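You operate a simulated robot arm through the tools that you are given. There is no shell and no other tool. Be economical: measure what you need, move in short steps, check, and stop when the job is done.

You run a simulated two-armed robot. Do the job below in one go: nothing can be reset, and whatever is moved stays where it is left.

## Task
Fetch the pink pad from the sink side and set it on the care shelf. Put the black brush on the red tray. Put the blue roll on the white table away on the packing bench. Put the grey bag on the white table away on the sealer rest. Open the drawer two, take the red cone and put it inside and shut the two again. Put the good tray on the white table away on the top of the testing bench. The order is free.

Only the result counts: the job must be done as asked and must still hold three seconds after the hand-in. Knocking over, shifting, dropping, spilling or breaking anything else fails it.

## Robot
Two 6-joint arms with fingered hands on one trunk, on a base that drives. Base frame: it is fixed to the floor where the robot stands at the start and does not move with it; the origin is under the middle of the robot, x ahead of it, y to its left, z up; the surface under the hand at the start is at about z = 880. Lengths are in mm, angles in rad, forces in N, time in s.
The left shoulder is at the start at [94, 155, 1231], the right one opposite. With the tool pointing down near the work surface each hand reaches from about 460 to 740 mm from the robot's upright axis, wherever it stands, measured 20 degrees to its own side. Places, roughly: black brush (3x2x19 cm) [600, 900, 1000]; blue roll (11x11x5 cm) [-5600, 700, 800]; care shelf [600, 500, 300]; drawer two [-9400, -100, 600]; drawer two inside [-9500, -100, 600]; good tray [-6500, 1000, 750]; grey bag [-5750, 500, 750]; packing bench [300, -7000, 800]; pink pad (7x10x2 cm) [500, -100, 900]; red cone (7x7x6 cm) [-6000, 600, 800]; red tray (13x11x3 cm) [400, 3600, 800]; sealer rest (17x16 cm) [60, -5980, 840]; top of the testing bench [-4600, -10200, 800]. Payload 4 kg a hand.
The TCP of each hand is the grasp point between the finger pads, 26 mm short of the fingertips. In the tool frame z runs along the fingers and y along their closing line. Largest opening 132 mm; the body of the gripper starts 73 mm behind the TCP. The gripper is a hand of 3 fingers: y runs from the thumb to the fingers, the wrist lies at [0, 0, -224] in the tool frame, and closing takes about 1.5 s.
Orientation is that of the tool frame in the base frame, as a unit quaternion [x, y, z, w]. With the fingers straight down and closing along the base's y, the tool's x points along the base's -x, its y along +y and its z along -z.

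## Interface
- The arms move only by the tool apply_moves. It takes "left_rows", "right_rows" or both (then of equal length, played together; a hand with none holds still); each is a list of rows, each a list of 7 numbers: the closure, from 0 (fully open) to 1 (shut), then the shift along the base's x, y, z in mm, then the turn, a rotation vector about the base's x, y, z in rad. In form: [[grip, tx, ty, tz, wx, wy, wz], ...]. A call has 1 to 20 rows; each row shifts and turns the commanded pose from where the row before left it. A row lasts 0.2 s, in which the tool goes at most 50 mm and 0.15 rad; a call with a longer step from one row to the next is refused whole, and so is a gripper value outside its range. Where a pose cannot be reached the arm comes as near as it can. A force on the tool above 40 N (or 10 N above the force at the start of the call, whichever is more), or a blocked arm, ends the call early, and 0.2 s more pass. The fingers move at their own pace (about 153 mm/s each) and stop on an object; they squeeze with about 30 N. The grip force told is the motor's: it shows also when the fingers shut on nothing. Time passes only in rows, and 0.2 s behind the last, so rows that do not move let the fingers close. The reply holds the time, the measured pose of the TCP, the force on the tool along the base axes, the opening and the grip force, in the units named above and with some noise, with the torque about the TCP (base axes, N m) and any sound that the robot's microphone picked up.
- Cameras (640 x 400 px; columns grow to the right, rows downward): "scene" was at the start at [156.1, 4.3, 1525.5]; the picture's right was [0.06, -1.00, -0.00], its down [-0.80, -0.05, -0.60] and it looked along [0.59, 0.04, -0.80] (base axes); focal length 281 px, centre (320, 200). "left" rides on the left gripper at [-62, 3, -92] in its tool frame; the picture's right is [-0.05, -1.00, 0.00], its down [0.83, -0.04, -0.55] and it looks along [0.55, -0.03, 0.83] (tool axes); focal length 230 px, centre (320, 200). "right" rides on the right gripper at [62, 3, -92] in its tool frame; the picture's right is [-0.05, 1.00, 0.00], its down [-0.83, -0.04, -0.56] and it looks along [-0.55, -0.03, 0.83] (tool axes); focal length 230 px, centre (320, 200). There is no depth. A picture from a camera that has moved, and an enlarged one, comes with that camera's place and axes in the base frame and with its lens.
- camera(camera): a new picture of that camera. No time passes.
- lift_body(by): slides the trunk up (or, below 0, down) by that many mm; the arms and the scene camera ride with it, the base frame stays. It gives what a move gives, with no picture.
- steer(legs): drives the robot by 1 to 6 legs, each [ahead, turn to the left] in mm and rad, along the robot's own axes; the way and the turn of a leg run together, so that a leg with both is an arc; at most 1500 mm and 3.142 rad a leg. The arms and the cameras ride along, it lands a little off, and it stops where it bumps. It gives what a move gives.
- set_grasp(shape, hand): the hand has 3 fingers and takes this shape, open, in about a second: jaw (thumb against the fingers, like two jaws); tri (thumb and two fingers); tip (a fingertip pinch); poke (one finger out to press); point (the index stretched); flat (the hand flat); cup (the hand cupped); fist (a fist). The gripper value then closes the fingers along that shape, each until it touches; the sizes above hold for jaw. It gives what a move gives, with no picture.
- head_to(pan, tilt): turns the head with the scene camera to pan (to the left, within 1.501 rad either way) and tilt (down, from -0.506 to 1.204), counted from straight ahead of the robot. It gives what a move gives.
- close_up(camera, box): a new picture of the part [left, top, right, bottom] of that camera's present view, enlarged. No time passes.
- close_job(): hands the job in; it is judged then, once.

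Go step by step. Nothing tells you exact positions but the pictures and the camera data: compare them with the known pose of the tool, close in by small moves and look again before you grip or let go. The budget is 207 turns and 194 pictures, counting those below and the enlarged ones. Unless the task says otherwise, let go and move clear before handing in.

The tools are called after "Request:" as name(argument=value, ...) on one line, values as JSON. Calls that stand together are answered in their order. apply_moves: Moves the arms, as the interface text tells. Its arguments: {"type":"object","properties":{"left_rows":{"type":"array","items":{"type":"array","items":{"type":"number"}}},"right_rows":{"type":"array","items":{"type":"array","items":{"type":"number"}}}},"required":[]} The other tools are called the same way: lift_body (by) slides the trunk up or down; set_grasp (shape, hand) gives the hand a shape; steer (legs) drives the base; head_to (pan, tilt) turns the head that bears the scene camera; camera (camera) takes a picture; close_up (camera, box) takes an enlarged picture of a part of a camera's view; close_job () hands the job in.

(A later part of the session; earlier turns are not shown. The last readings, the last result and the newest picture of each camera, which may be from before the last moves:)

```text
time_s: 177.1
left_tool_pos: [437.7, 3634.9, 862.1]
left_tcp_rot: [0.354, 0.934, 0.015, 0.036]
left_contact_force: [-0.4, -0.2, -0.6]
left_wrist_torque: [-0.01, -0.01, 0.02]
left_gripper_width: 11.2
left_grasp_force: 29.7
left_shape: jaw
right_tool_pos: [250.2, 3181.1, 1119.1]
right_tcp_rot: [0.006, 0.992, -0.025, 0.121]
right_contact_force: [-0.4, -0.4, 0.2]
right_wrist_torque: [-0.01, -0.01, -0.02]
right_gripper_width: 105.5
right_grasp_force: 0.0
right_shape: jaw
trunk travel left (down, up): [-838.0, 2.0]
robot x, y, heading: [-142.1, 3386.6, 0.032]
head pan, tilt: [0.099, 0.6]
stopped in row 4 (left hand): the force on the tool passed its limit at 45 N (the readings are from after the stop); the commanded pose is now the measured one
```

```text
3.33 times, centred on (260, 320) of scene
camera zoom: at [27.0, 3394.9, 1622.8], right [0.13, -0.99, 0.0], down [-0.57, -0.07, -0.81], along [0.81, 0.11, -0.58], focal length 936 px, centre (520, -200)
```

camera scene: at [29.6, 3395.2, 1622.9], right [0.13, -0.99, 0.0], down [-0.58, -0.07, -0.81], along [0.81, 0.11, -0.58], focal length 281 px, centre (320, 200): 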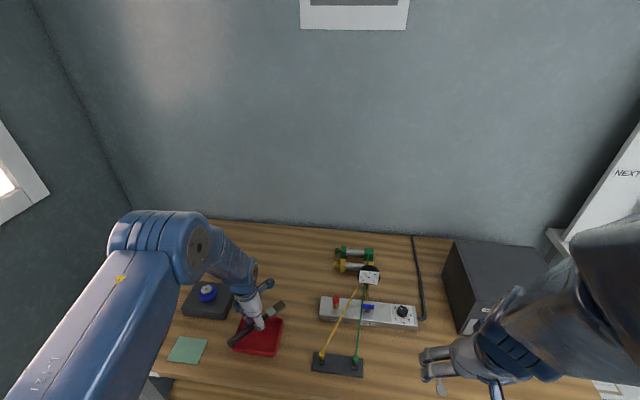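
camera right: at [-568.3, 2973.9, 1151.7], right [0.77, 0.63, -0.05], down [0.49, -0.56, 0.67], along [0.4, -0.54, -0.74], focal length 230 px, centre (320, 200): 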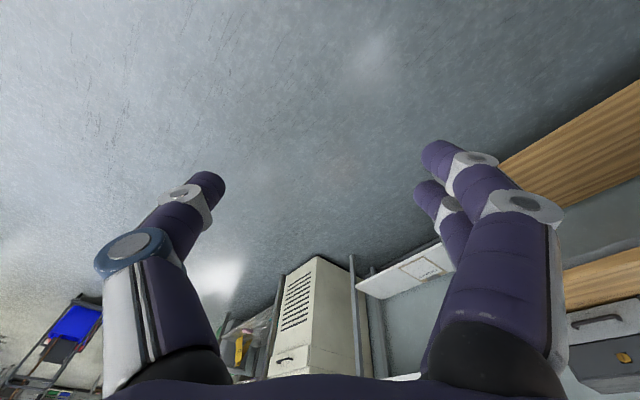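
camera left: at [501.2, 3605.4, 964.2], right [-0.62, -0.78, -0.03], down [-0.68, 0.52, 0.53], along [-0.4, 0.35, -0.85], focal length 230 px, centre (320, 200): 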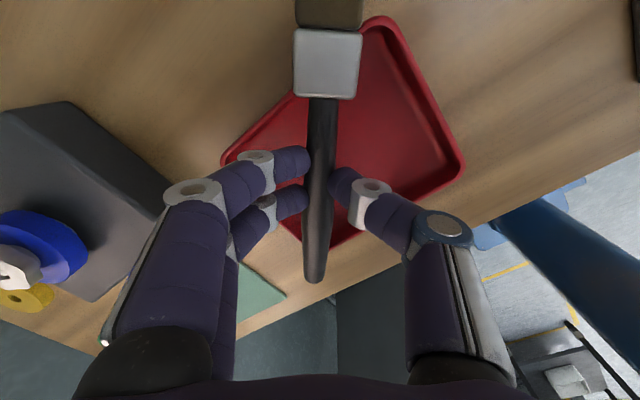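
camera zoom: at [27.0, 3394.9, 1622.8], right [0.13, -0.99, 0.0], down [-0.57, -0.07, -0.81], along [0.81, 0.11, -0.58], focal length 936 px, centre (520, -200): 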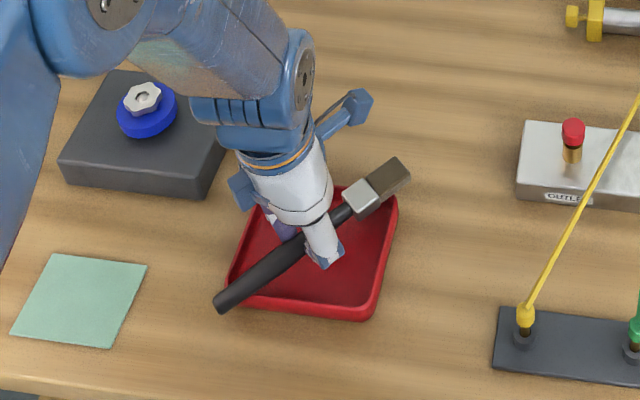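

Request:
apply_moves(left_rows=[[1, 2, 0, -6, 0, 0, 0], [1, 2, 0, -5, 0, 0, 0], [1, 0, 0, -2, 0, 0, 0], [1, 0, 0, 0, 0, 0, 0]])

Request:
camera(camera="left")

Request:
close_up(camera="scene", box=[200, 260, 320, 380])

```text
time_s: 177.9
left_tool_pos: [431.9, 3636.0, 859.0]
left_tcp_rot: [0.354, 0.934, 0.019, 0.046]
left_contact_force: [-0.5, 0.2, -1.4]
left_wrist_torque: [-0.03, -0.01, -0.01]
left_gripper_width: 11.0
left_grasp_force: 30.5
left_shape: jaw
right_tool_pos: [252.1, 3181.4, 1118.5]
right_tcp_rot: [-0.006, 0.992, -0.022, 0.121]
right_contact_force: [0.6, 0.7, -0.8]
right_wrist_torque: [-0.01, 0.02, 0.01]
right_gripper_width: 105.5
right_grasp_force: 0.1
right_shape: jaw
trunk travel left (down, up): [-838.0, 2.0]
robot x, y, heading: [-142.8, 3381.9, 0.028]
head pan, tilt: [0.099, 0.6]
stopped in row 3 (left hand): the force on the tool passed its limit at 44 N (the readings are from after the stop); the commanded pose is now the measured one
```

```text
113 pictures are left
camera left: at [470.8, 3596.6, 957.0], right [-0.62, -0.78, -0.06], down [-0.7, 0.52, 0.49], along [-0.35, 0.35, -0.87], focal length 230 px, centre (320, 200)
```

left: 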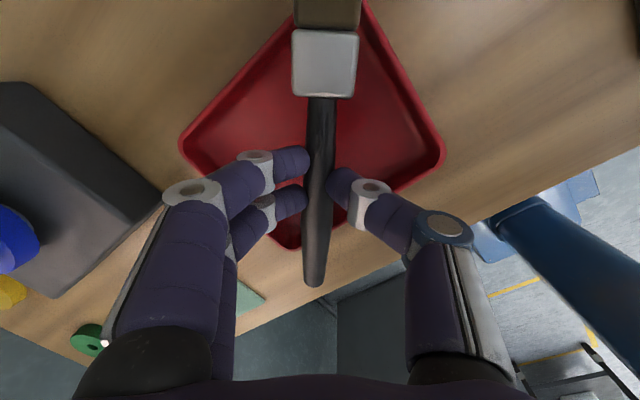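

```text
3.33 times, centred on (260, 320) of scene
camera zoom: at [30.1, 3395.2, 1622.3], right [0.13, -0.99, 0.0], down [-0.58, -0.07, -0.81], along [0.81, 0.11, -0.58], focal length 936 px, centre (520, -200)
```

zoom: 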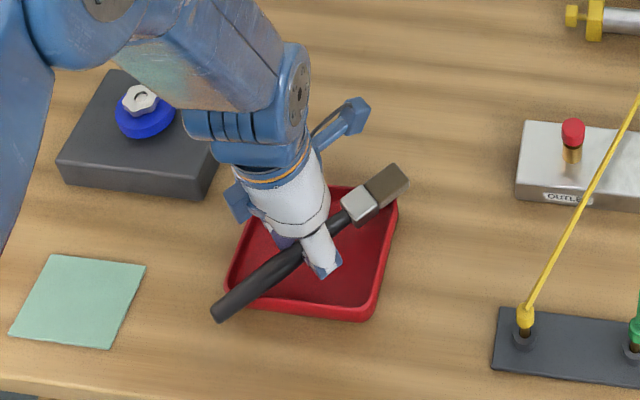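

Request:
apply_moves(left_rows=[[1, 2, 0, 0, 0, 0.05, 0], [1, 2, 0, -2, 0, 0.05, 0], [1, 0, 0, -3, 0, 0, 0], [1, 0, 0, 0, 0, 0, 0]])

Request:
close_up(camera="scene", box=[200, 260, 320, 380])

```text
time_s: 178.9
left_tool_pos: [434.3, 3636.1, 856.1]
left_tcp_rot: [0.355, 0.935, 0.002, 0.001]
left_contact_force: [-0.8, 0.2, 11.2]
left_wrist_torque: [-0.01, -0.06, -0.01]
left_gripper_width: 11.3
left_grasp_force: 30.5
left_shape: jaw
right_tool_pos: [250.1, 3180.8, 1119.9]
right_tcp_rot: [-0.005, 0.992, -0.022, 0.122]
right_contact_force: [0.2, 0.5, -1.0]
right_wrist_torque: [-0.01, 0.01, -0.05]
right_gripper_width: 105.4
right_grasp_force: 0.0
right_shape: jaw
trunk travel left (down, up): [-838.0, 2.0]
robot x, y, heading: [-142.3, 3382.8, 0.028]
head pan, tilt: [0.099, 0.6]
```

```text
3.33 times, centred on (260, 320) of scene
camera zoom: at [27.1, 3394.4, 1623.3], right [0.13, -0.99, 0.0], down [-0.58, -0.07, -0.81], along [0.81, 0.11, -0.58], focal length 936 px, centre (520, -200)
```

zoom: 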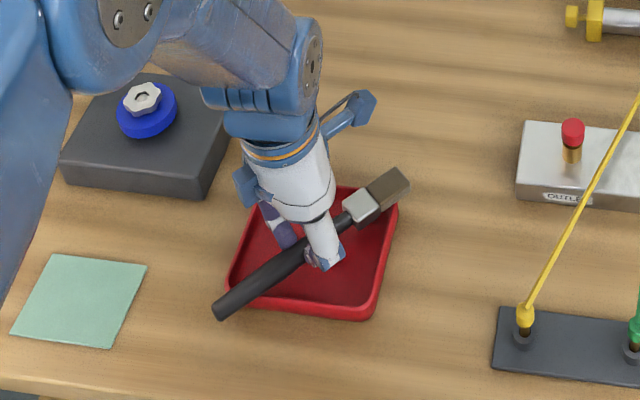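

Contact at 11 N with the brush resting across the tray. Release gently and rise.

Request:
apply_moves(left_rows=[[0.85, 0, 0, 0, 0, 0, 0], [0.75, 0, 0, 0, 0, 0, 0], [0.65, 0, 0, 0, 0, 0, 0], [0.65, 0, 0, 0, 0, 0, 0], [0.6, 0, 0, 15, 0, 0, 0], [0.5, 0, 0, 25, 0, 0, 0], [0.4, 0, 0, 40, 0, 0, 0], [0.3, 0, 0, 40, 0, 0, 0], [0.3, 0, 0, 30, 0, 0, 0], [0.3, 0, 0, 0, 0, 0, 0]])

Request:
close_up(camera="scene", box=[180, 230, 340, 380])

```text
time_s: 181.1
left_tool_pos: [435.7, 3634.5, 1005.7]
left_tcp_rot: [0.353, 0.936, 0.001, -0.001]
left_contact_force: [0.6, -0.1, -0.2]
left_wrist_torque: [0.0, 0.04, 0.0]
left_gripper_width: 92.1
left_grasp_force: 0.0
left_shape: jaw
right_tool_pos: [250.5, 3182.2, 1120.2]
right_tcp_rot: [-0.005, 0.992, -0.023, 0.121]
right_contact_force: [0.3, 0.3, 0.9]
right_wrist_torque: [0.0, -0.02, 0.02]
right_gripper_width: 105.8
right_grasp_force: 0.1
right_shape: jaw
trunk travel left (down, up): [-838.0, 2.0]
robot x, y, heading: [-146.2, 3383.0, 0.031]
head pan, tilt: [0.099, 0.6]
```

```text
2.67 times, centred on (260, 305) of scene
camera zoom: at [29.0, 3395.2, 1623.0], right [0.13, -0.99, 0.0], down [-0.58, -0.07, -0.81], along [0.81, 0.11, -0.58], focal length 749 px, centre (480, -80)
```

zoom: 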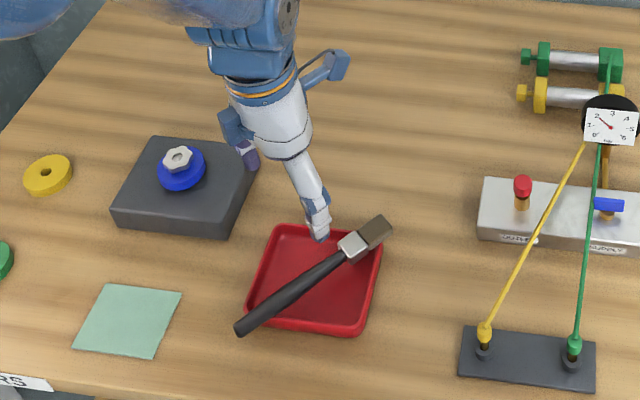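

The brush lies on the red tray. Now back off and drive toward the white table near [-5800,700], checking the way.

Request:
steer(legs=[[-500, 0], [0, -2.54]])

Request:
head_to(pan=0.0, tilt=0.35)

Request:
camera(camera="scene")

```text
time_s: 184.6
left_tool_pos: [-94.1, 3614.8, 1026.5]
left_tcp_rot: [0.359, 0.933, 0.007, 0.016]
left_contact_force: [1.4, 0.2, -0.7]
left_wrist_torque: [-0.02, -0.01, -0.01]
left_gripper_width: 92.3
left_grasp_force: 0.0
left_shape: jaw
right_tool_pos: [-246.2, 3161.9, 1122.0]
right_tcp_rot: [-0.009, 0.992, -0.02, 0.126]
right_contact_force: [0.2, -0.1, 0.0]
right_wrist_torque: [-0.03, -0.02, 0.01]
right_gripper_width: 105.6
right_grasp_force: 0.0
right_shape: jaw
trunk travel left (down, up): [-838.0, 2.0]
robot x, y, heading: [-639.3, 3367.7, 0.025]
head pan, tilt: [0.099, 0.6]
stopped in leg 2: the robot was blocked; the commanded pose is now the measured one
```

```text
time_s: 185.3
left_tool_pos: [-94.6, 3612.2, 1027.2]
left_tcp_rot: [0.359, 0.933, 0.009, 0.017]
left_contact_force: [-1.0, 0.1, 0.3]
left_wrist_torque: [0.02, 0.0, -0.03]
left_gripper_width: 92.3
left_grasp_force: 0.1
left_shape: jaw
right_tool_pos: [-246.5, 3159.0, 1121.1]
right_tcp_rot: [-0.009, 0.992, -0.02, 0.127]
right_contact_force: [-1.0, -0.3, 0.2]
right_wrist_torque: [0.02, -0.05, -0.03]
right_gripper_width: 105.5
right_grasp_force: 0.1
right_shape: jaw
trunk travel left (down, up): [-838.0, 2.0]
robot x, y, heading: [-643.0, 3371.7, 0.023]
head pan, tilt: [0.0, 0.351]
```

```text
109 pictures are left
camera scene: at [-464.3, 3369.1, 1645.7], right [0.02, -1.0, 0.0], down [-0.36, -0.01, -0.93], along [0.93, 0.02, -0.36], focal length 281 px, centre (320, 200)
```

scene: 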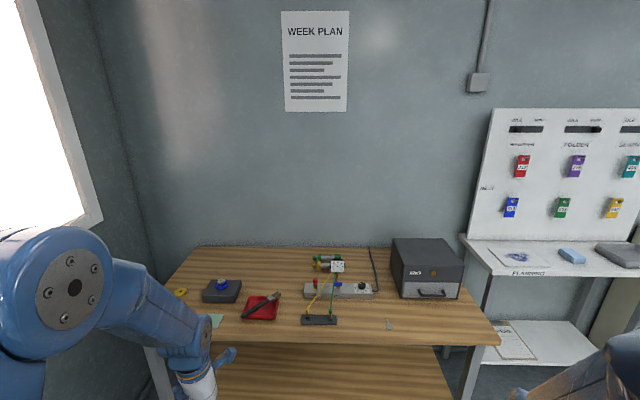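

Request:
steer(legs=[[0, -1.27]])

Request:
steer(legs=[[0, -1.27]])

Request:
camera(camera="scene")

```text
time_s: 186.2
left_tool_pos: [-125.0, 3602.0, 1045.5]
left_tcp_rot: [0.369, 0.929, 0.013, 0.033]
left_contact_force: [-0.6, 0.5, 0.0]
left_wrist_torque: [-0.01, 0.01, -0.01]
left_gripper_width: 92.1
left_grasp_force: 0.0
left_shape: jaw
right_tool_pos: [-250.4, 3147.0, 1122.5]
right_tcp_rot: [0.003, 0.992, -0.02, 0.122]
right_contact_force: [0.1, 0.4, -0.6]
right_wrist_torque: [0.03, 0.01, 0.02]
right_gripper_width: 105.5
right_grasp_force: 0.1
right_shape: jaw
trunk travel left (down, up): [-838.0, 2.0]
robot x, y, heading: [-640.5, 3368.8, 0.011]
head pan, tilt: [0.0, 0.351]
stopped in leg 1: the robot was blocked; the commanded pose is now the measured one
```

```text
time_s: 187.1
left_tool_pos: [-158.1, 3587.4, 1062.8]
left_tcp_rot: [0.381, 0.923, 0.02, 0.05]
left_contact_force: [1.1, 0.1, 0.3]
left_wrist_torque: [-0.03, 0.0, -0.01]
left_gripper_width: 92.4
left_grasp_force: 0.0
left_shape: jaw
right_tool_pos: [-258.7, 3134.9, 1123.4]
right_tcp_rot: [0.015, 0.993, -0.02, 0.115]
right_contact_force: [1.3, -0.1, 0.1]
right_wrist_torque: [-0.03, 0.03, 0.01]
right_gripper_width: 105.7
right_grasp_force: 0.1
right_shape: jaw
trunk travel left (down, up): [-838.0, 2.0]
robot x, y, heading: [-640.5, 3362.6, -0.016]
head pan, tilt: [0.0, 0.351]
stopped in leg 1: the robot was blocked; the commanded pose is now the measured one
```

```text
108 pictures are left
camera scene: at [-463.8, 3364.7, 1645.7], right [-0.01, -1.0, 0.0], down [-0.36, 0.0, -0.93], along [0.93, -0.01, -0.36], focal length 281 px, centre (320, 200)
```

scene: 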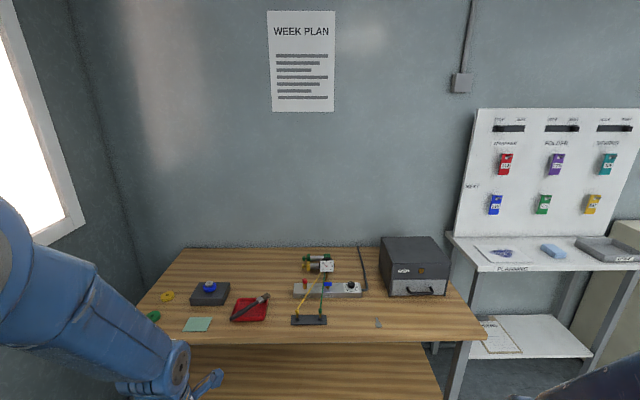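

Request:
head_to(pan=1.45, tilt=0.8)

Request:
camera(camera="scene")

Request:
head_to(pan=-1.4, tilt=0.8)

Request:
camera(camera="scene")

```text
time_s: 188.7
left_tool_pos: [-156.9, 3589.0, 1061.6]
left_tcp_rot: [0.38, 0.923, 0.02, 0.049]
left_contact_force: [-0.1, -0.1, 0.3]
left_wrist_torque: [0.0, -0.02, 0.02]
left_gripper_width: 92.6
left_grasp_force: 0.0
left_shape: jaw
right_tool_pos: [-258.4, 3134.4, 1121.2]
right_tcp_rot: [0.015, 0.993, -0.02, 0.115]
right_contact_force: [-0.8, -0.2, 0.4]
right_wrist_torque: [-0.01, -0.01, -0.01]
right_gripper_width: 105.6
right_grasp_force: 0.0
right_shape: jaw
trunk travel left (down, up): [-838.0, 2.0]
robot x, y, heading: [-637.6, 3369.0, -0.012]
head pan, tilt: [1.45, 0.799]
```

```text
107 pictures are left
camera scene: at [-546.5, 3445.1, 1607.6], right [0.99, -0.14, -0.02], down [-0.11, -0.71, -0.7], along [0.08, 0.69, -0.72], focal length 281 px, centre (320, 200)
```

scene: 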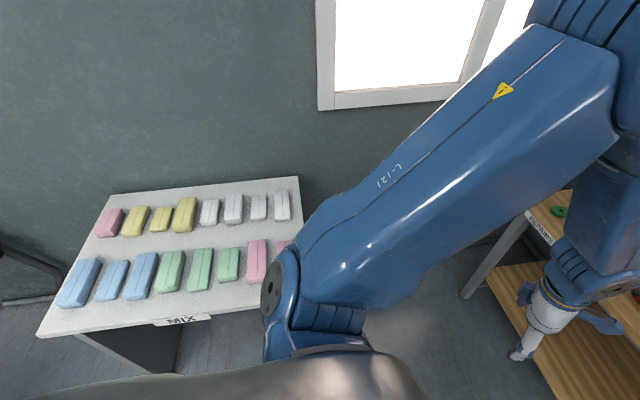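

```text
time_s: 191.2
left_tool_pos: [-156.5, 3587.8, 1063.2]
left_tcp_rot: [0.38, 0.923, 0.019, 0.05]
left_contact_force: [-0.9, -0.2, -0.1]
left_wrist_torque: [0.0, -0.04, -0.03]
left_gripper_width: 92.5
left_grasp_force: 0.1
left_shape: jaw
right_tool_pos: [-258.5, 3133.1, 1122.6]
right_tcp_rot: [0.016, 0.993, -0.021, 0.115]
right_contact_force: [-0.1, -0.4, -0.9]
right_wrist_torque: [0.01, 0.01, -0.02]
right_gripper_width: 105.5
right_grasp_force: 0.0
right_shape: jaw
trunk travel left (down, up): [-838.0, 2.0]
robot x, y, heading: [-640.6, 3368.5, -0.01]
head pan, tilt: [-1.4, 0.799]
```

```text
106 pictures are left
camera scene: at [-544.9, 3285.5, 1607.6], right [-0.99, -0.16, 0.02], down [-0.13, 0.71, -0.69], along [0.1, -0.69, -0.72], focal length 281 px, centre (320, 200)
```

scene: 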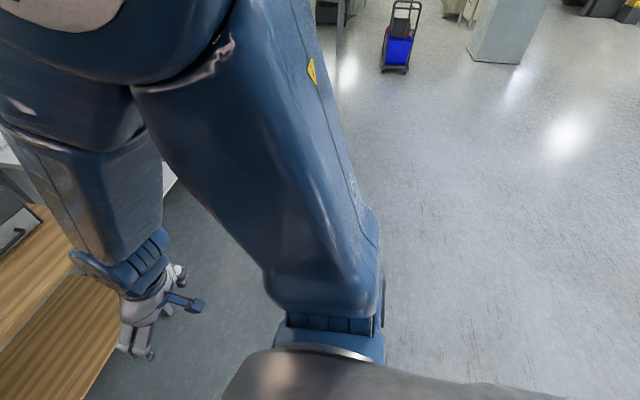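

The MIX table at y≈3820 is blocking my rear corner when turning right. I'll turn slightly left, reverse away from it, then turn.

Request:
steer(legs=[[0, 0.35]])

Request:
steer(legs=[[-520, 0]])

Request:
steer(legs=[[0, -1.5]])

Request:
steer(legs=[[0, -1.36]])

Request:
head_to(pan=0, tilt=0.35)

Request:
camera(camera="scene")

```text
time_s: 192.7
left_tool_pos: [-261.4, 3739.5, 1062.9]
left_tcp_rot: [0.213, 0.975, 0.029, 0.046]
left_contact_force: [0.7, 0.6, 1.0]
left_wrist_torque: [-0.01, 0.05, 0.0]
left_gripper_width: 92.3
left_grasp_force: 0.1
left_shape: jaw
right_tool_pos: [-205.5, 3274.6, 1121.8]
right_tcp_rot: [-0.156, 0.982, -0.001, 0.106]
right_contact_force: [-0.4, -0.8, 0.3]
right_wrist_torque: [0.0, -0.02, -0.04]
right_gripper_width: 105.6
right_grasp_force: 0.0
right_shape: jaw
trunk travel left (down, up): [-838.0, 2.0]
robot x, y, heading: [-641.5, 3366.2, 0.334]
head pan, tilt: [-1.4, 0.799]
```

```text
time_s: 195.7
left_tool_pos: [-763.8, 3563.7, 1070.8]
left_tcp_rot: [0.216, 0.974, 0.032, 0.053]
left_contact_force: [0.1, 0.0, 0.5]
left_wrist_torque: [0.0, -0.02, -0.01]
left_gripper_width: 92.4
left_grasp_force: 0.0
left_shape: jaw
right_tool_pos: [-690.0, 3106.7, 1122.5]
right_tcp_rot: [-0.156, 0.981, 0.0, 0.114]
right_contact_force: [0.3, 0.3, -0.2]
right_wrist_torque: [0.0, 0.0, 0.03]
right_gripper_width: 105.6
right_grasp_force: 0.1
right_shape: jaw
trunk travel left (down, up): [-838.0, 2.0]
robot x, y, heading: [-1127.8, 3196.2, 0.334]
head pan, tilt: [-1.4, 0.799]
```

```text
time_s: 196.7
left_tool_pos: [-807.0, 3531.0, 1093.8]
left_tcp_rot: [0.233, 0.968, 0.044, 0.079]
left_contact_force: [-0.2, 0.4, -0.2]
left_wrist_torque: [-0.01, -0.01, 0.01]
left_gripper_width: 92.3
left_grasp_force: 0.0
left_shape: jaw
right_tool_pos: [-692.8, 3089.7, 1123.9]
right_tcp_rot: [-0.141, 0.983, 0.0, 0.118]
right_contact_force: [0.2, 0.4, 0.0]
right_wrist_torque: [-0.01, 0.03, -0.03]
right_gripper_width: 105.5
right_grasp_force: 0.0
right_shape: jaw
trunk travel left (down, up): [-838.0, 2.0]
robot x, y, heading: [-1128.8, 3198.3, 0.3]
head pan, tilt: [-1.4, 0.799]
stopped in leg 1: the robot was blocked; the commanded pose is now the measured one
```

```text
time_s: 198.8
left_tool_pos: [-688.9, 3332.7, 1119.1]
left_tcp_rot: [0.468, 0.873, 0.036, 0.134]
left_contact_force: [0.6, 0.0, -0.1]
left_wrist_torque: [-0.01, -0.01, -0.02]
left_gripper_width: 92.2
left_grasp_force: 0.0
left_shape: jaw
right_tool_pos: [-798.8, 2890.8, 1121.8]
right_tcp_rot: [0.112, 0.987, -0.03, 0.112]
right_contact_force: [0.4, 0.3, 0.5]
right_wrist_torque: [0.0, 0.04, -0.04]
right_gripper_width: 105.7
right_grasp_force: 0.0
right_shape: jaw
trunk travel left (down, up): [-838.0, 2.0]
robot x, y, heading: [-1127.5, 3199.3, -0.221]
head pan, tilt: [-1.4, 0.799]
stopped in leg 1: the robot was blocked; the commanded pose is now the measured one
```

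```text
time_s: 200.4
left_tool_pos: [-692.6, 3334.3, 1118.0]
left_tcp_rot: [0.467, 0.874, 0.035, 0.132]
left_contact_force: [0.0, -0.3, -0.4]
left_wrist_torque: [0.02, 0.03, 0.03]
left_gripper_width: 92.5
left_grasp_force: 0.0
left_shape: jaw
right_tool_pos: [-801.8, 2891.6, 1123.2]
right_tcp_rot: [0.112, 0.987, -0.03, 0.111]
right_contact_force: [0.0, -1.1, 0.1]
right_wrist_torque: [0.01, 0.01, -0.01]
right_gripper_width: 105.5
right_grasp_force: 0.0
right_shape: jaw
trunk travel left (down, up): [-838.0, 2.0]
robot x, y, heading: [-1126.4, 3199.7, -0.215]
head pan, tilt: [0.0, 0.351]
```

```text
105 pictures are left
camera scene: at [-954.5, 3160.9, 1645.7], right [-0.22, -0.98, 0.0], down [-0.35, 0.08, -0.93], along [0.91, -0.2, -0.36], focal length 281 px, centre (320, 200)
```

scene: 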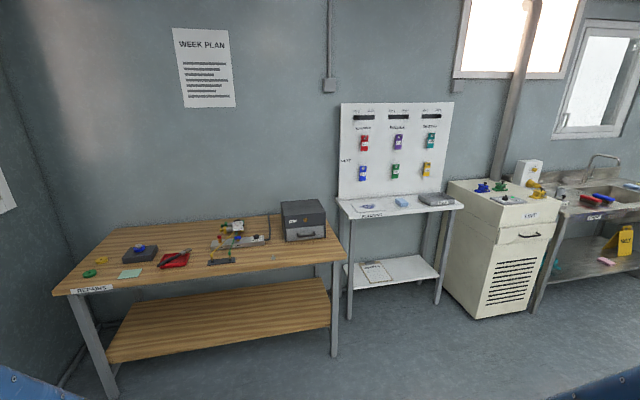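

The blocks come from the arms drifting into a cramped pose. Stretch both hands out to a comfortable pose first, then turn.

Request:
apply_moves(left_rows=[[0.3, 33, -7, -20, 0.01, 0.044, 0.128], [0.3, 33, -7, -20, 0.01, 0.044, 0.128], [0.3, 33, -7, -20, 0.01, 0.044, 0.128], [0.3, 33, -7, -20, 0.01, 0.044, 0.128], [0.3, 33, -7, -20, 0.01, 0.044, 0.128], [0.3, 33, -7, -20, 0.01, 0.044, 0.128], [0.3, 20, -4, -20, 0, 0, 0], [0.3, 0, 0, 0, 0, 0, 0]], right_rows=[[0.2, 33, -7, -20, 0.014, 0.036, 0], [0.2, 33, -7, -20, 0.014, 0.036, 0], [0.2, 33, -7, -20, 0.014, 0.036, 0], [0.2, 33, -7, -20, 0.014, 0.036, 0], [0.2, 33, -7, -20, 0.014, 0.036, 0], [0.2, 33, -7, -20, 0.014, 0.036, 0], [0.2, 20, -4, -20, 0, 0, 0], [0.2, 0, 0, 0, 0, 0, 0]])

Request:
steer(legs=[[0, -1.15]])

Request:
steer(legs=[[0, -1.15]])

Request:
camera(camera="scene")

```text
time_s: 202.2
left_tool_pos: [-504.5, 3295.7, 966.4]
left_tcp_rot: [0.11, 0.993, 0.03, -0.041]
left_contact_force: [1.2, 0.4, 0.5]
left_wrist_torque: [0.03, -0.03, -0.02]
left_gripper_width: 92.5
left_grasp_force: 0.0
left_shape: jaw
right_tool_pos: [-605.4, 2849.3, 988.7]
right_tcp_rot: [0.114, 0.993, -0.001, 0.0]
right_contact_force: [-0.1, -0.3, -0.1]
right_wrist_torque: [0.04, -0.03, 0.0]
right_gripper_width: 105.7
right_grasp_force: 0.0
right_shape: jaw
trunk travel left (down, up): [-838.0, 2.0]
robot x, y, heading: [-1127.2, 3197.1, -0.213]
head pan, tilt: [0.0, 0.351]
```

```text
time_s: 205.6
left_tool_pos: [-780.9, 2668.0, 966.0]
left_tcp_rot: [0.631, 0.774, 0.048, -0.019]
left_contact_force: [-0.2, 0.5, 0.8]
left_wrist_torque: [0.02, -0.07, -0.03]
left_gripper_width: 92.3
left_grasp_force: 0.1
left_shape: jaw
right_tool_pos: [-1228.5, 2577.3, 988.7]
right_tcp_rot: [0.633, 0.774, 0.0, -0.001]
right_contact_force: [-0.8, -0.5, -1.1]
right_wrist_torque: [0.01, -0.01, 0.03]
right_gripper_width: 105.5
right_grasp_force: 0.1
right_shape: jaw
trunk travel left (down, up): [-838.0, 2.0]
robot x, y, heading: [-1111.9, 3197.9, -1.361]
head pan, tilt: [0.0, 0.351]
```

```text
time_s: 209.1
left_tool_pos: [-1448.5, 2686.5, 977.4]
left_tcp_rot: [0.95, 0.309, 0.043, 0.012]
left_contact_force: [-0.1, -0.7, -1.2]
left_wrist_torque: [-0.02, 0.01, 0.0]
left_gripper_width: 92.3
left_grasp_force: 0.2
left_shape: jaw
right_tool_pos: [-1715.0, 3056.9, 997.7]
right_tcp_rot: [0.952, 0.306, -0.008, 0.003]
right_contact_force: [0.5, -0.2, 0.1]
right_wrist_torque: [0.03, -0.03, -0.01]
right_gripper_width: 105.7
right_grasp_force: 0.1
right_shape: jaw
trunk travel left (down, up): [-838.0, 2.0]
robot x, y, heading: [-1108.4, 3187.3, -2.511]
head pan, tilt: [0.0, 0.351]
```

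```text
104 pictures are left
camera scene: at [-1246.0, 3084.7, 1645.6], right [-0.59, 0.81, 0.0], down [0.29, 0.21, -0.93], along [-0.75, -0.55, -0.36], focal length 281 px, centre (320, 200)
```

scene: 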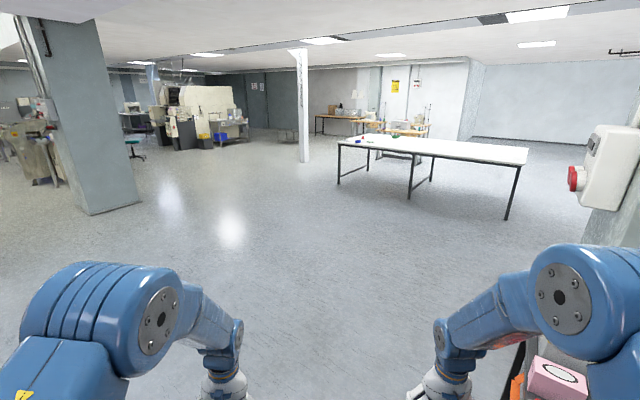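

Turning works now. The long white table runs along y (front edge x≈-5600); items at its south end. Drive there, swinging clear of the cart first.

Request:
steer(legs=[[0, 0.16], [1500, 0], [0, -0.25], [1450, 0], [1200, 0]])

Request:
camera(camera="scene")

```text
time_s: 219.4
left_tool_pos: [-2564.2, 1632.6, 1007.4]
left_tcp_rot: [0.963, 0.269, 0.015, 0.023]
left_contact_force: [-1.0, -0.5, -0.5]
left_wrist_torque: [0.01, -0.02, 0.01]
left_gripper_width: 92.2
left_grasp_force: 0.1
left_shape: jaw
right_tool_pos: [-2796.2, 2026.2, 1028.0]
right_tcp_rot: [0.964, 0.265, -0.035, 0.013]
right_contact_force: [0.6, 0.4, -0.4]
right_wrist_torque: [0.02, 0.04, -0.03]
right_gripper_width: 105.6
right_grasp_force: 0.0
right_shape: jaw
trunk travel left (down, up): [-838.0, 2.0]
robot x, y, heading: [-2226.1, 2074.0, -2.622]
head pan, tilt: [0.0, 0.351]
stopped in leg 4: the robot was blocked; the commanded pose is now the measured one
```

```text
103 pictures are left
camera scene: at [-2374.4, 1990.4, 1646.0], right [-0.5, 0.87, 0.0], down [0.31, 0.18, -0.93], along [-0.81, -0.46, -0.36], focal length 281 px, centre (320, 200)
```

scene: 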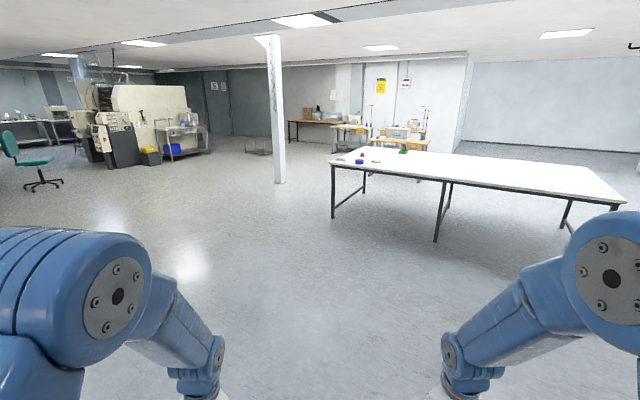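

Request:
apply_moves(left_rows=[[0.3, -36, -20, -22, 0, 0, 0], [0.3, -36, -20, -22, 0, 0, 0], [0.3, -36, -20, -22, 0, 0, 0], [0.3, 0, 0, 0, 0, 0, 0]], right_rows=[[0.2, -36, -20, -22, 0, 0, 0], [0.2, -36, -20, -22, 0, 0, 0], [0.2, -36, -20, -22, 0, 0, 0], [0.2, 0, 0, 0, 0, 0, 0]])

Request:
steer(legs=[[1450, 0], [1200, 0]])

Request:
camera(camera="scene")

```text
time_s: 220.3
left_tool_pos: [-2657.8, 1581.1, 953.8]
left_tcp_rot: [0.963, 0.269, 0.005, 0.026]
left_contact_force: [1.0, 0.1, -0.8]
left_wrist_torque: [-0.01, 0.04, -0.02]
left_gripper_width: 92.2
left_grasp_force: 0.1
left_shape: jaw
right_tool_pos: [-2890.3, 1974.4, 976.7]
right_tcp_rot: [0.963, 0.265, -0.045, 0.014]
right_contact_force: [0.2, 0.9, 0.3]
right_wrist_torque: [-0.04, 0.02, -0.01]
right_gripper_width: 105.6
right_grasp_force: 0.1
right_shape: jaw
trunk travel left (down, up): [-838.0, 2.0]
robot x, y, heading: [-2224.6, 2074.9, -2.628]
head pan, tilt: [0.0, 0.351]
stopped in row 4 (left hand): the arm was blocked; the commanded pose is now the measured one
```

```text
time_s: 221.0
left_tool_pos: [-2631.3, 1595.1, 976.5]
left_tcp_rot: [0.962, 0.271, -0.013, 0.032]
left_contact_force: [-0.1, 0.1, -0.7]
left_wrist_torque: [-0.03, -0.01, -0.01]
left_gripper_width: 92.5
left_grasp_force: 0.1
left_shape: jaw
right_tool_pos: [-2862.2, 1989.5, 999.0]
right_tcp_rot: [0.962, 0.265, -0.061, 0.02]
right_contact_force: [0.7, 0.4, -0.3]
right_wrist_torque: [-0.03, 0.02, 0.02]
right_gripper_width: 105.5
right_grasp_force: 0.1
right_shape: jaw
trunk travel left (down, up): [-838.0, 2.0]
robot x, y, heading: [-2231.1, 2074.0, -2.623]
head pan, tilt: [0.0, 0.351]
stopped in leg 1: the robot was blocked; the commanded pose is now the measured one
```

```text
102 pictures are left
camera scene: at [-2373.5, 1989.5, 1646.1], right [-0.5, 0.87, 0.0], down [0.31, 0.18, -0.93], along [-0.81, -0.46, -0.36], focal length 281 px, centre (320, 200)
```

scene: 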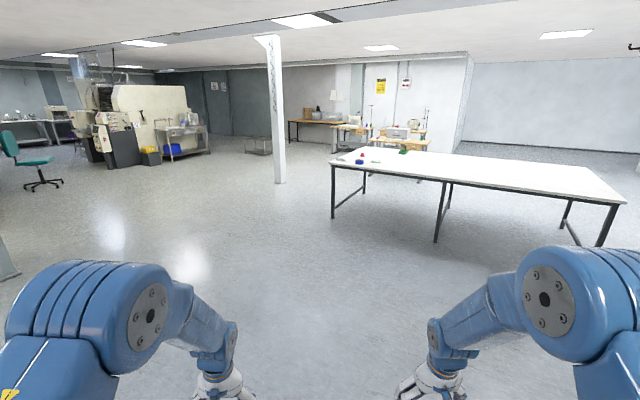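

Request:
head_to(pan=0, tilt=1.1)

Request:
camera(camera="scene")

Request:
camera(camera="left")

Request:
camera(camera="right")

```text
time_s: 222.1
left_tool_pos: [-2631.9, 1595.6, 973.6]
left_tcp_rot: [0.962, 0.27, -0.01, 0.03]
left_contact_force: [0.4, -0.2, 0.4]
left_wrist_torque: [0.01, 0.04, -0.01]
left_gripper_width: 92.5
left_grasp_force: 0.0
left_shape: jaw
right_tool_pos: [-2864.6, 1987.8, 996.0]
right_tcp_rot: [0.962, 0.266, -0.06, 0.018]
right_contact_force: [-0.2, -0.2, -0.3]
right_wrist_torque: [-0.01, 0.03, -0.03]
right_gripper_width: 105.6
right_grasp_force: 0.0
right_shape: jaw
trunk travel left (down, up): [-838.0, 2.0]
robot x, y, heading: [-2226.8, 2074.1, -2.622]
head pan, tilt: [0.0, 1.1]
```

```text
101 pictures are left
camera scene: at [-2349.4, 2003.1, 1584.8], right [-0.5, 0.87, 0.0], down [0.78, 0.45, -0.44], along [-0.38, -0.22, -0.9], focal length 281 px, centre (320, 200)
```

scene: 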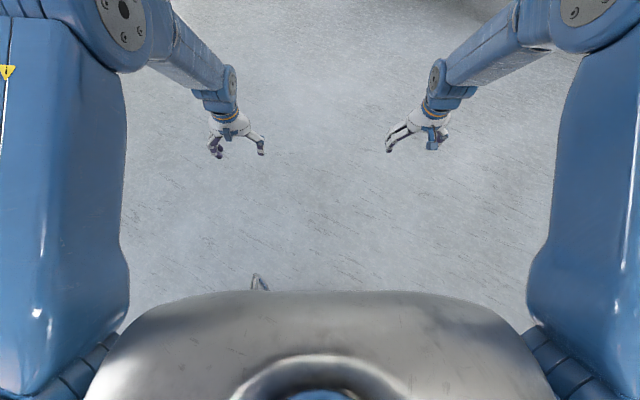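

```text
100 pictures are left
camera left: at [-2682.3, 1566.4, 1069.0], right [-0.56, 0.82, -0.05], down [0.69, 0.5, 0.52], along [0.45, 0.26, -0.85], focal length 230 px, centre (320, 200)
```

left: 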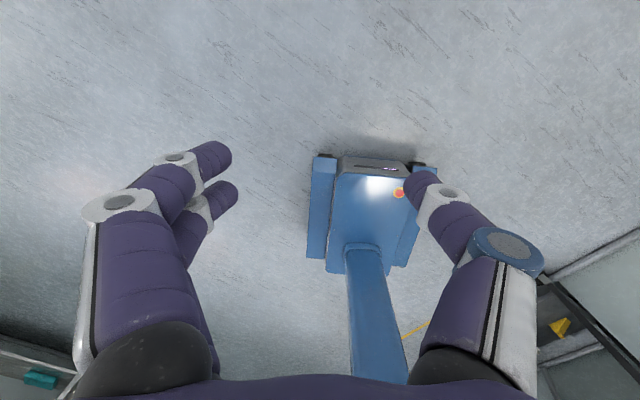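

```text
99 pictures are left
camera right: at [-2799.5, 2022.4, 1080.6], right [0.47, -0.88, 0.01], down [-0.67, -0.35, 0.65], along [-0.57, -0.31, -0.76], focal length 230 px, centre (320, 200)
```

right: 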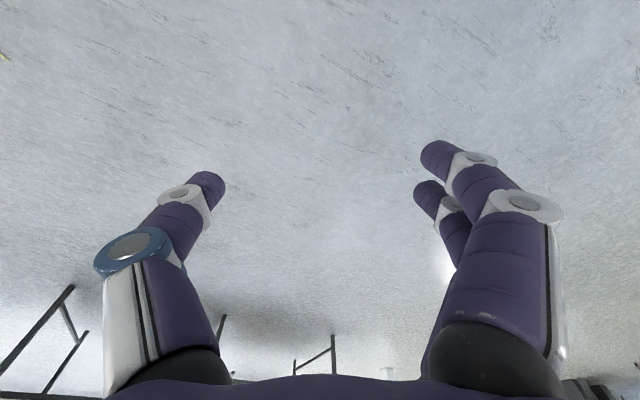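

Nothing is in the way; retry the drive.

Request:
steer(legs=[[1200, 0]])

Request:
steer(legs=[[1200, 0]])

Request:
head_to(pan=0, tilt=0.4)

Request:
camera(camera="scene")

```text
time_s: 228.2
left_tool_pos: [-3674.3, 991.5, 973.5]
left_tcp_rot: [0.962, 0.271, -0.012, 0.03]
left_contact_force: [1.0, 0.1, -0.8]
left_wrist_torque: [0.0, 0.01, 0.01]
left_gripper_width: 92.3
left_grasp_force: 0.0
left_shape: jaw
right_tool_pos: [-3907.1, 1383.9, 997.1]
right_tcp_rot: [0.961, 0.268, -0.06, 0.019]
right_contact_force: [0.7, 0.4, -0.2]
right_wrist_torque: [0.0, -0.01, 0.02]
right_gripper_width: 105.4
right_grasp_force: 0.1
right_shape: jaw
trunk travel left (down, up): [-838.0, 2.0]
robot x, y, heading: [-3270.6, 1474.0, -2.616]
head pan, tilt: [0.0, 1.1]
```

```text
time_s: 234.4
left_tool_pos: [-4702.3, 387.6, 985.3]
left_tcp_rot: [0.961, 0.275, -0.02, 0.033]
left_contact_force: [-0.1, -0.6, 0.2]
left_wrist_torque: [0.02, -0.01, 0.04]
left_gripper_width: 92.4
left_grasp_force: 0.0
left_shape: jaw
right_tool_pos: [-4936.4, 779.7, 1007.3]
right_tcp_rot: [0.96, 0.271, -0.07, 0.022]
right_contact_force: [0.8, 0.0, -0.4]
right_wrist_torque: [0.0, 0.0, -0.04]
right_gripper_width: 105.5
right_grasp_force: 0.1
right_shape: jaw
trunk travel left (down, up): [-838.0, 2.0]
robot x, y, heading: [-4316.7, 864.8, -2.616]
head pan, tilt: [0.0, 1.1]
```

```text
time_s: 235.4
left_tool_pos: [-4686.0, 396.3, 995.5]
left_tcp_rot: [0.96, 0.276, -0.028, 0.035]
left_contact_force: [-0.5, 0.8, -1.0]
left_wrist_torque: [-0.01, 0.01, 0.01]
left_gripper_width: 92.4
left_grasp_force: 0.0
left_shape: jaw
right_tool_pos: [-4922.1, 787.7, 1018.5]
right_tcp_rot: [0.959, 0.271, -0.078, 0.026]
right_contact_force: [0.8, 0.1, 0.1]
right_wrist_torque: [0.0, -0.02, 0.03]
right_gripper_width: 105.7
right_grasp_force: 0.1
right_shape: jaw
trunk travel left (down, up): [-838.0, 2.0]
robot x, y, heading: [-4313.8, 866.1, -2.612]
head pan, tilt: [0.0, 0.4]
```

```text
98 pictures are left
camera scene: at [-4463.8, 775.2, 1641.1], right [-0.51, 0.86, 0.0], down [0.35, 0.21, -0.91], along [-0.79, -0.46, -0.41], focal length 281 px, centre (320, 200)
```

scene: 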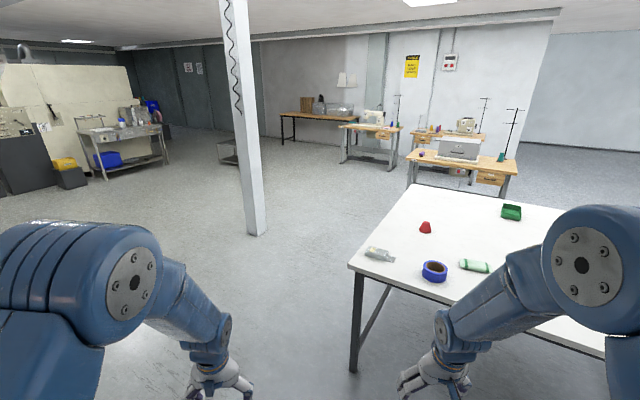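

White table found: bag ≈[-5706,423], roll ≈[-5671,699], cone ≈[-6083,570], green tray ≈[-6640,1035]. First trip: roll (right hand) and bag (left hand). Zoom and approach from the east side.

Request:
close_up(camera="scene", box=[340, 180, 540, 300])

Request:
steer(legs=[[0, -0.15]])

Request:
steer(legs=[[740, 0]])

Request:
steer(legs=[[0, -0.38]])

Request:
head_to(pan=0, tilt=0.75)

Request:
camera(camera="scene")

```text
3.20 times, centred on (440, 240) of scene
camera zoom: at [-4463.8, 775.2, 1641.1], right [-0.51, 0.86, 0.0], down [0.35, 0.21, -0.91], along [-0.79, -0.46, -0.41], focal length 899 px, centre (-64, 72)
```

zoom: 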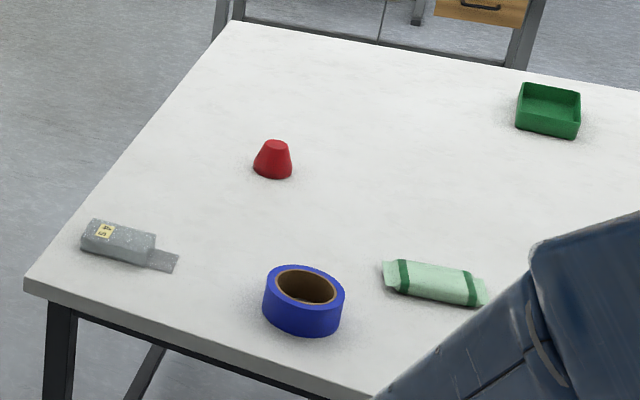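

```text
time_s: 236.5
left_tool_pos: [-4753.9, 457.0, 994.6]
left_tcp_rot: [0.978, 0.203, -0.031, 0.032]
left_contact_force: [0.7, -0.1, -0.8]
left_wrist_torque: [-0.02, -0.01, 0.0]
left_gripper_width: 92.5
left_grasp_force: 0.0
left_shape: jaw
right_tool_pos: [-4926.9, 878.9, 1016.7]
right_tcp_rot: [0.977, 0.198, -0.078, 0.019]
right_contact_force: [0.4, -0.2, 0.0]
right_wrist_torque: [-0.01, 0.0, -0.02]
right_gripper_width: 105.5
right_grasp_force: 0.0
right_shape: jaw
trunk travel left (down, up): [-838.0, 2.0]
robot x, y, heading: [-4313.0, 860.8, -2.765]
head pan, tilt: [0.0, 0.4]
```

```text
time_s: 240.5
left_tool_pos: [-5420.3, 189.9, 1003.9]
left_tcp_rot: [0.978, 0.203, -0.039, 0.035]
left_contact_force: [-0.9, 0.2, 0.2]
left_wrist_torque: [-0.02, 0.02, 0.01]
left_gripper_width: 92.6
left_grasp_force: 0.0
left_shape: jaw
right_tool_pos: [-5593.4, 611.6, 1028.2]
right_tcp_rot: [0.976, 0.198, -0.088, 0.021]
right_contact_force: [0.0, -0.1, 0.0]
right_wrist_torque: [0.0, -0.02, -0.01]
right_gripper_width: 105.6
right_grasp_force: 0.0
right_shape: jaw
trunk travel left (down, up): [-838.0, 2.0]
robot x, y, heading: [-4999.4, 593.3, -2.763]
head pan, tilt: [0.0, 0.4]
```

```text
time_s: 242.2
left_tool_pos: [-5523.1, 376.7, 1013.4]
left_tcp_rot: [0.998, 0.012, -0.054, 0.028]
left_contact_force: [0.8, -0.9, 0.3]
left_wrist_torque: [0.0, 0.0, -0.01]
left_gripper_width: 92.3
left_grasp_force: 0.1
left_shape: jaw
right_tool_pos: [-5523.4, 831.2, 1036.9]
right_tcp_rot: [0.995, 0.008, -0.098, 0.006]
right_contact_force: [-0.5, 0.2, 0.0]
right_wrist_torque: [-0.05, 0.0, -0.01]
right_gripper_width: 105.7
right_grasp_force: 0.1
right_shape: jaw
trunk travel left (down, up): [-838.0, 2.0]
robot x, y, heading: [-4998.6, 590.8, 3.13]
head pan, tilt: [0.0, 0.4]
```

```text
time_s: 243.0
left_tool_pos: [-5504.1, 375.7, 1023.3]
left_tcp_rot: [0.997, 0.013, -0.063, 0.029]
left_contact_force: [0.3, 0.5, -0.1]
left_wrist_torque: [-0.02, 0.03, -0.03]
left_gripper_width: 92.5
left_grasp_force: 0.1
left_shape: jaw
right_tool_pos: [-5506.4, 828.3, 1046.6]
right_tcp_rot: [0.994, 0.01, -0.108, 0.007]
right_contact_force: [-0.3, -0.1, 0.2]
right_wrist_torque: [-0.04, 0.03, -0.02]
right_gripper_width: 105.5
right_grasp_force: 0.1
right_shape: jaw
trunk travel left (down, up): [-838.0, 2.0]
robot x, y, heading: [-5000.4, 590.0, 3.136]
head pan, tilt: [0.0, 0.75]
```

```text
96 pictures are left
camera scene: at [-5159.9, 587.8, 1610.4], right [0.0, 1.0, 0.0], down [0.69, 0.0, -0.72], along [-0.72, 0.0, -0.69], focal length 281 px, centre (320, 200)
```

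scene: 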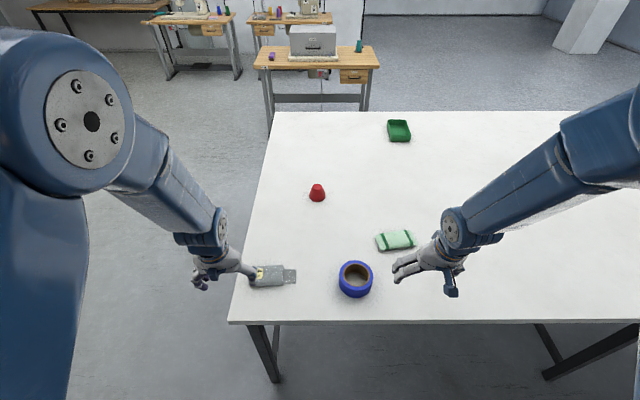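

Request:
steer(legs=[[60, 0]])

Request:
apply_moves(right_rows=[[0.2, -7, -10, -11, 0.002, -0.018, 0], [0, -7, -10, -11, 0.002, -0.018, 0], [0, -7, -10, -11, 0.002, -0.018, 0], [0, -7, -10, -11, 0.002, -0.018, 0], [0, -7, -10, -11, 0.002, -0.018, 0], [0, -7, -10, -11, 0.002, -0.018, 0], [0, -7, -10, -11, 0, -0.018, 0], [0, -7, -10, -11, 0, -0.018, 0], [0, -7, -10, -11, 0, -0.018, 0], [0, -7, -10, -11, 0, -0.018, 0], [0, -7, -10, -11, 0, -0.018, 0], [0, -7, -10, -11, 0, -0.018, 0], [0, 0, 0, 0, 0, 0, 0]], left_rows=[[0.3, -9, 3, -10, 0.005, -0.01, -0.131], [0.3, -9, 3, -10, 0.005, -0.01, -0.131], [0.3, -9, 3, -10, 0.005, -0.01, -0.131], [0.3, -9, 3, -10, 0.005, -0.01, -0.131], [0.3, -9, 3, -10, 0.005, -0.01, -0.131], [0.3, -9, 3, -10, 0.005, -0.01, -0.131], [0.3, -9, 3, -10, 0.005, -0.01, -0.131], [0.3, -9, 3, -10, 0.005, -0.01, -0.131], [0.3, -9, 3, -10, 0.005, -0.01, -0.131], [0.3, -9, 3, -10, 0.005, -0.01, -0.131], [0.3, -9, 3, -10, 0.005, -0.01, -0.131], [0.3, -9, 3, -10, 0.005, -0.01, -0.131], [0.3, 0, 0, 0, 0, 0, 0]])

Request:
camera(camera="left")

Request:
camera(camera="right")

```text
time_s: 243.9
left_tool_pos: [-5554.3, 374.8, 1028.2]
left_tcp_rot: [0.997, 0.015, -0.068, 0.029]
left_contact_force: [0.5, -0.2, -0.2]
left_wrist_torque: [0.03, -0.01, -0.01]
left_gripper_width: 92.5
left_grasp_force: 0.1
left_shape: jaw
right_tool_pos: [-5555.0, 828.7, 1051.7]
right_tcp_rot: [0.994, 0.01, -0.112, 0.007]
right_contact_force: [0.2, 0.1, 0.0]
right_wrist_torque: [0.03, 0.02, -0.04]
right_gripper_width: 105.8
right_grasp_force: 0.1
right_shape: jaw
trunk travel left (down, up): [-838.0, 2.0]
robot x, y, heading: [-5059.6, 584.5, 3.136]
head pan, tilt: [0.0, 0.75]
```

```text
time_s: 246.9
left_tool_pos: [-5641.1, 409.1, 923.5]
left_tcp_rot: [0.716, -0.696, -0.022, -0.049]
left_contact_force: [0.1, -0.2, 0.1]
left_wrist_torque: [-0.01, 0.04, -0.02]
left_gripper_width: 92.2
left_grasp_force: 0.2
left_shape: jaw
right_tool_pos: [-5617.6, 711.6, 933.6]
right_tcp_rot: [1.0, 0.007, -0.018, -0.003]
right_contact_force: [0.1, 0.0, -0.2]
right_wrist_torque: [0.01, 0.04, -0.01]
right_gripper_width: 131.9
right_grasp_force: 0.1
right_shape: jaw
trunk travel left (down, up): [-838.0, 2.0]
robot x, y, heading: [-5065.0, 584.0, 3.133]
head pan, tilt: [0.0, 0.75]
stopped in row 13 (left hand): the arm was blocked; the commanded pose is now the measured one
```

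```text
95 pictures are left
camera left: at [-5648.1, 461.1, 1021.5], right [1.0, 0.08, 0.04], down [0.05, -0.88, 0.47], along [0.08, -0.47, -0.88], focal length 230 px, centre (320, 200)
```

left: 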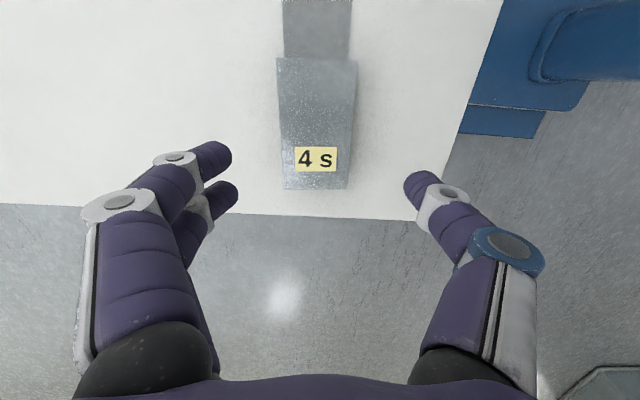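

```text
94 pictures are left
camera right: at [-5553.0, 707.4, 1023.4], right [-0.04, -1.0, 0.0], down [-0.81, 0.03, 0.59], along [-0.59, 0.03, -0.81], focal length 230 px, centre (320, 200)
```

right: 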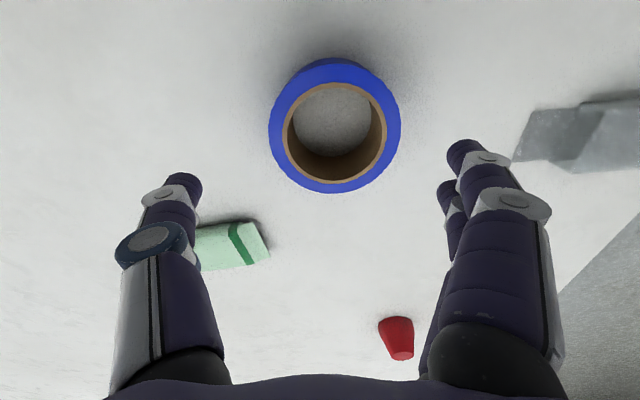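

Roll centre measured [-5617,699], top z≈830 (table ≈780); bag centre [-5637,424], ~70 mm wide. Align both hands and descend part way.

Request:
apply_moves(right_rows=[[0, 0, -4, -15, -0.006, -0.036, 0], [0, 0, -4, -15, 0, 0, 0], [0, 0, -4, -15, 0, 0, 0], [0, 0, 0, -15, 0, 0, 0], [0, 0, 0, -8, 0, 0, 0], [0, 0, 0, 0, 0, 0, 0]], left_rows=[[0.2, 1, 5, -10, -0.05, 0.018, 0], [0.2, 1, 5, -10, -0.05, 0.018, 0], [0.2, 1, 5, -10, 0, 0, 0], [0.2, 1, 0, -10, 0, 0, 0], [0.2, 0, 0, -10, 0, 0, 0], [0.2, 0, 0, 0, 0, 0, 0]])

Request:
camera(camera="left")

Request:
camera(camera="right")

```text
time_s: 248.3
left_tool_pos: [-5637.7, 424.7, 870.6]
left_tcp_rot: [0.718, -0.696, 0.0, -0.002]
left_contact_force: [0.8, -0.1, -1.3]
left_wrist_torque: [0.01, 0.02, -0.02]
left_gripper_width: 105.3
left_grasp_force: 0.1
left_shape: jaw
right_tool_pos: [-5619.6, 699.9, 863.6]
right_tcp_rot: [1.0, 0.008, 0.001, 0.001]
right_contact_force: [0.1, 0.7, 0.1]
right_wrist_torque: [0.0, -0.01, -0.01]
right_gripper_width: 132.3
right_grasp_force: 0.0
right_shape: jaw
trunk travel left (down, up): [-838.0, 2.0]
robot x, y, heading: [-5057.4, 586.1, 3.137]
head pan, tilt: [0.0, 0.75]
```

```text
93 pictures are left
camera left: at [-5642.6, 485.3, 963.5], right [1.0, 0.08, 0.0], down [0.07, -0.83, 0.55], along [0.05, -0.55, -0.83], focal length 230 px, centre (320, 200)
```

left: 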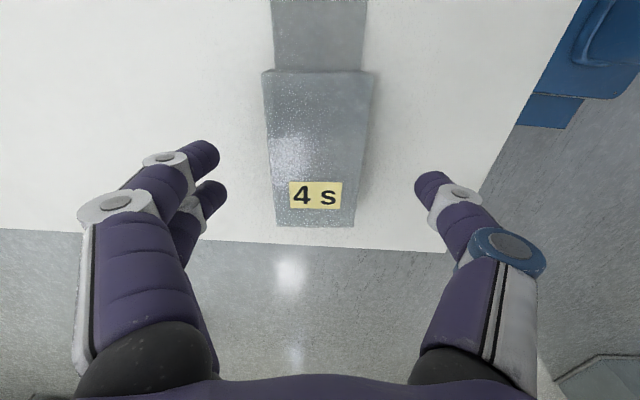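

```text
92 pictures are left
camera right: at [-5558.0, 695.9, 955.8], right [-0.04, -1.0, 0.0], down [-0.83, 0.03, 0.55], along [-0.55, 0.02, -0.83], focal length 230 px, centre (320, 200)
```

right: 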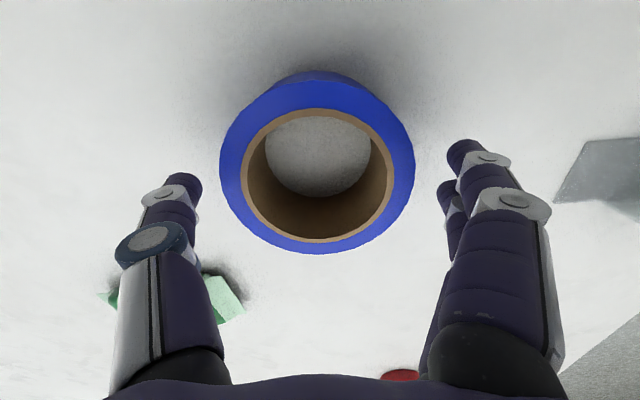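

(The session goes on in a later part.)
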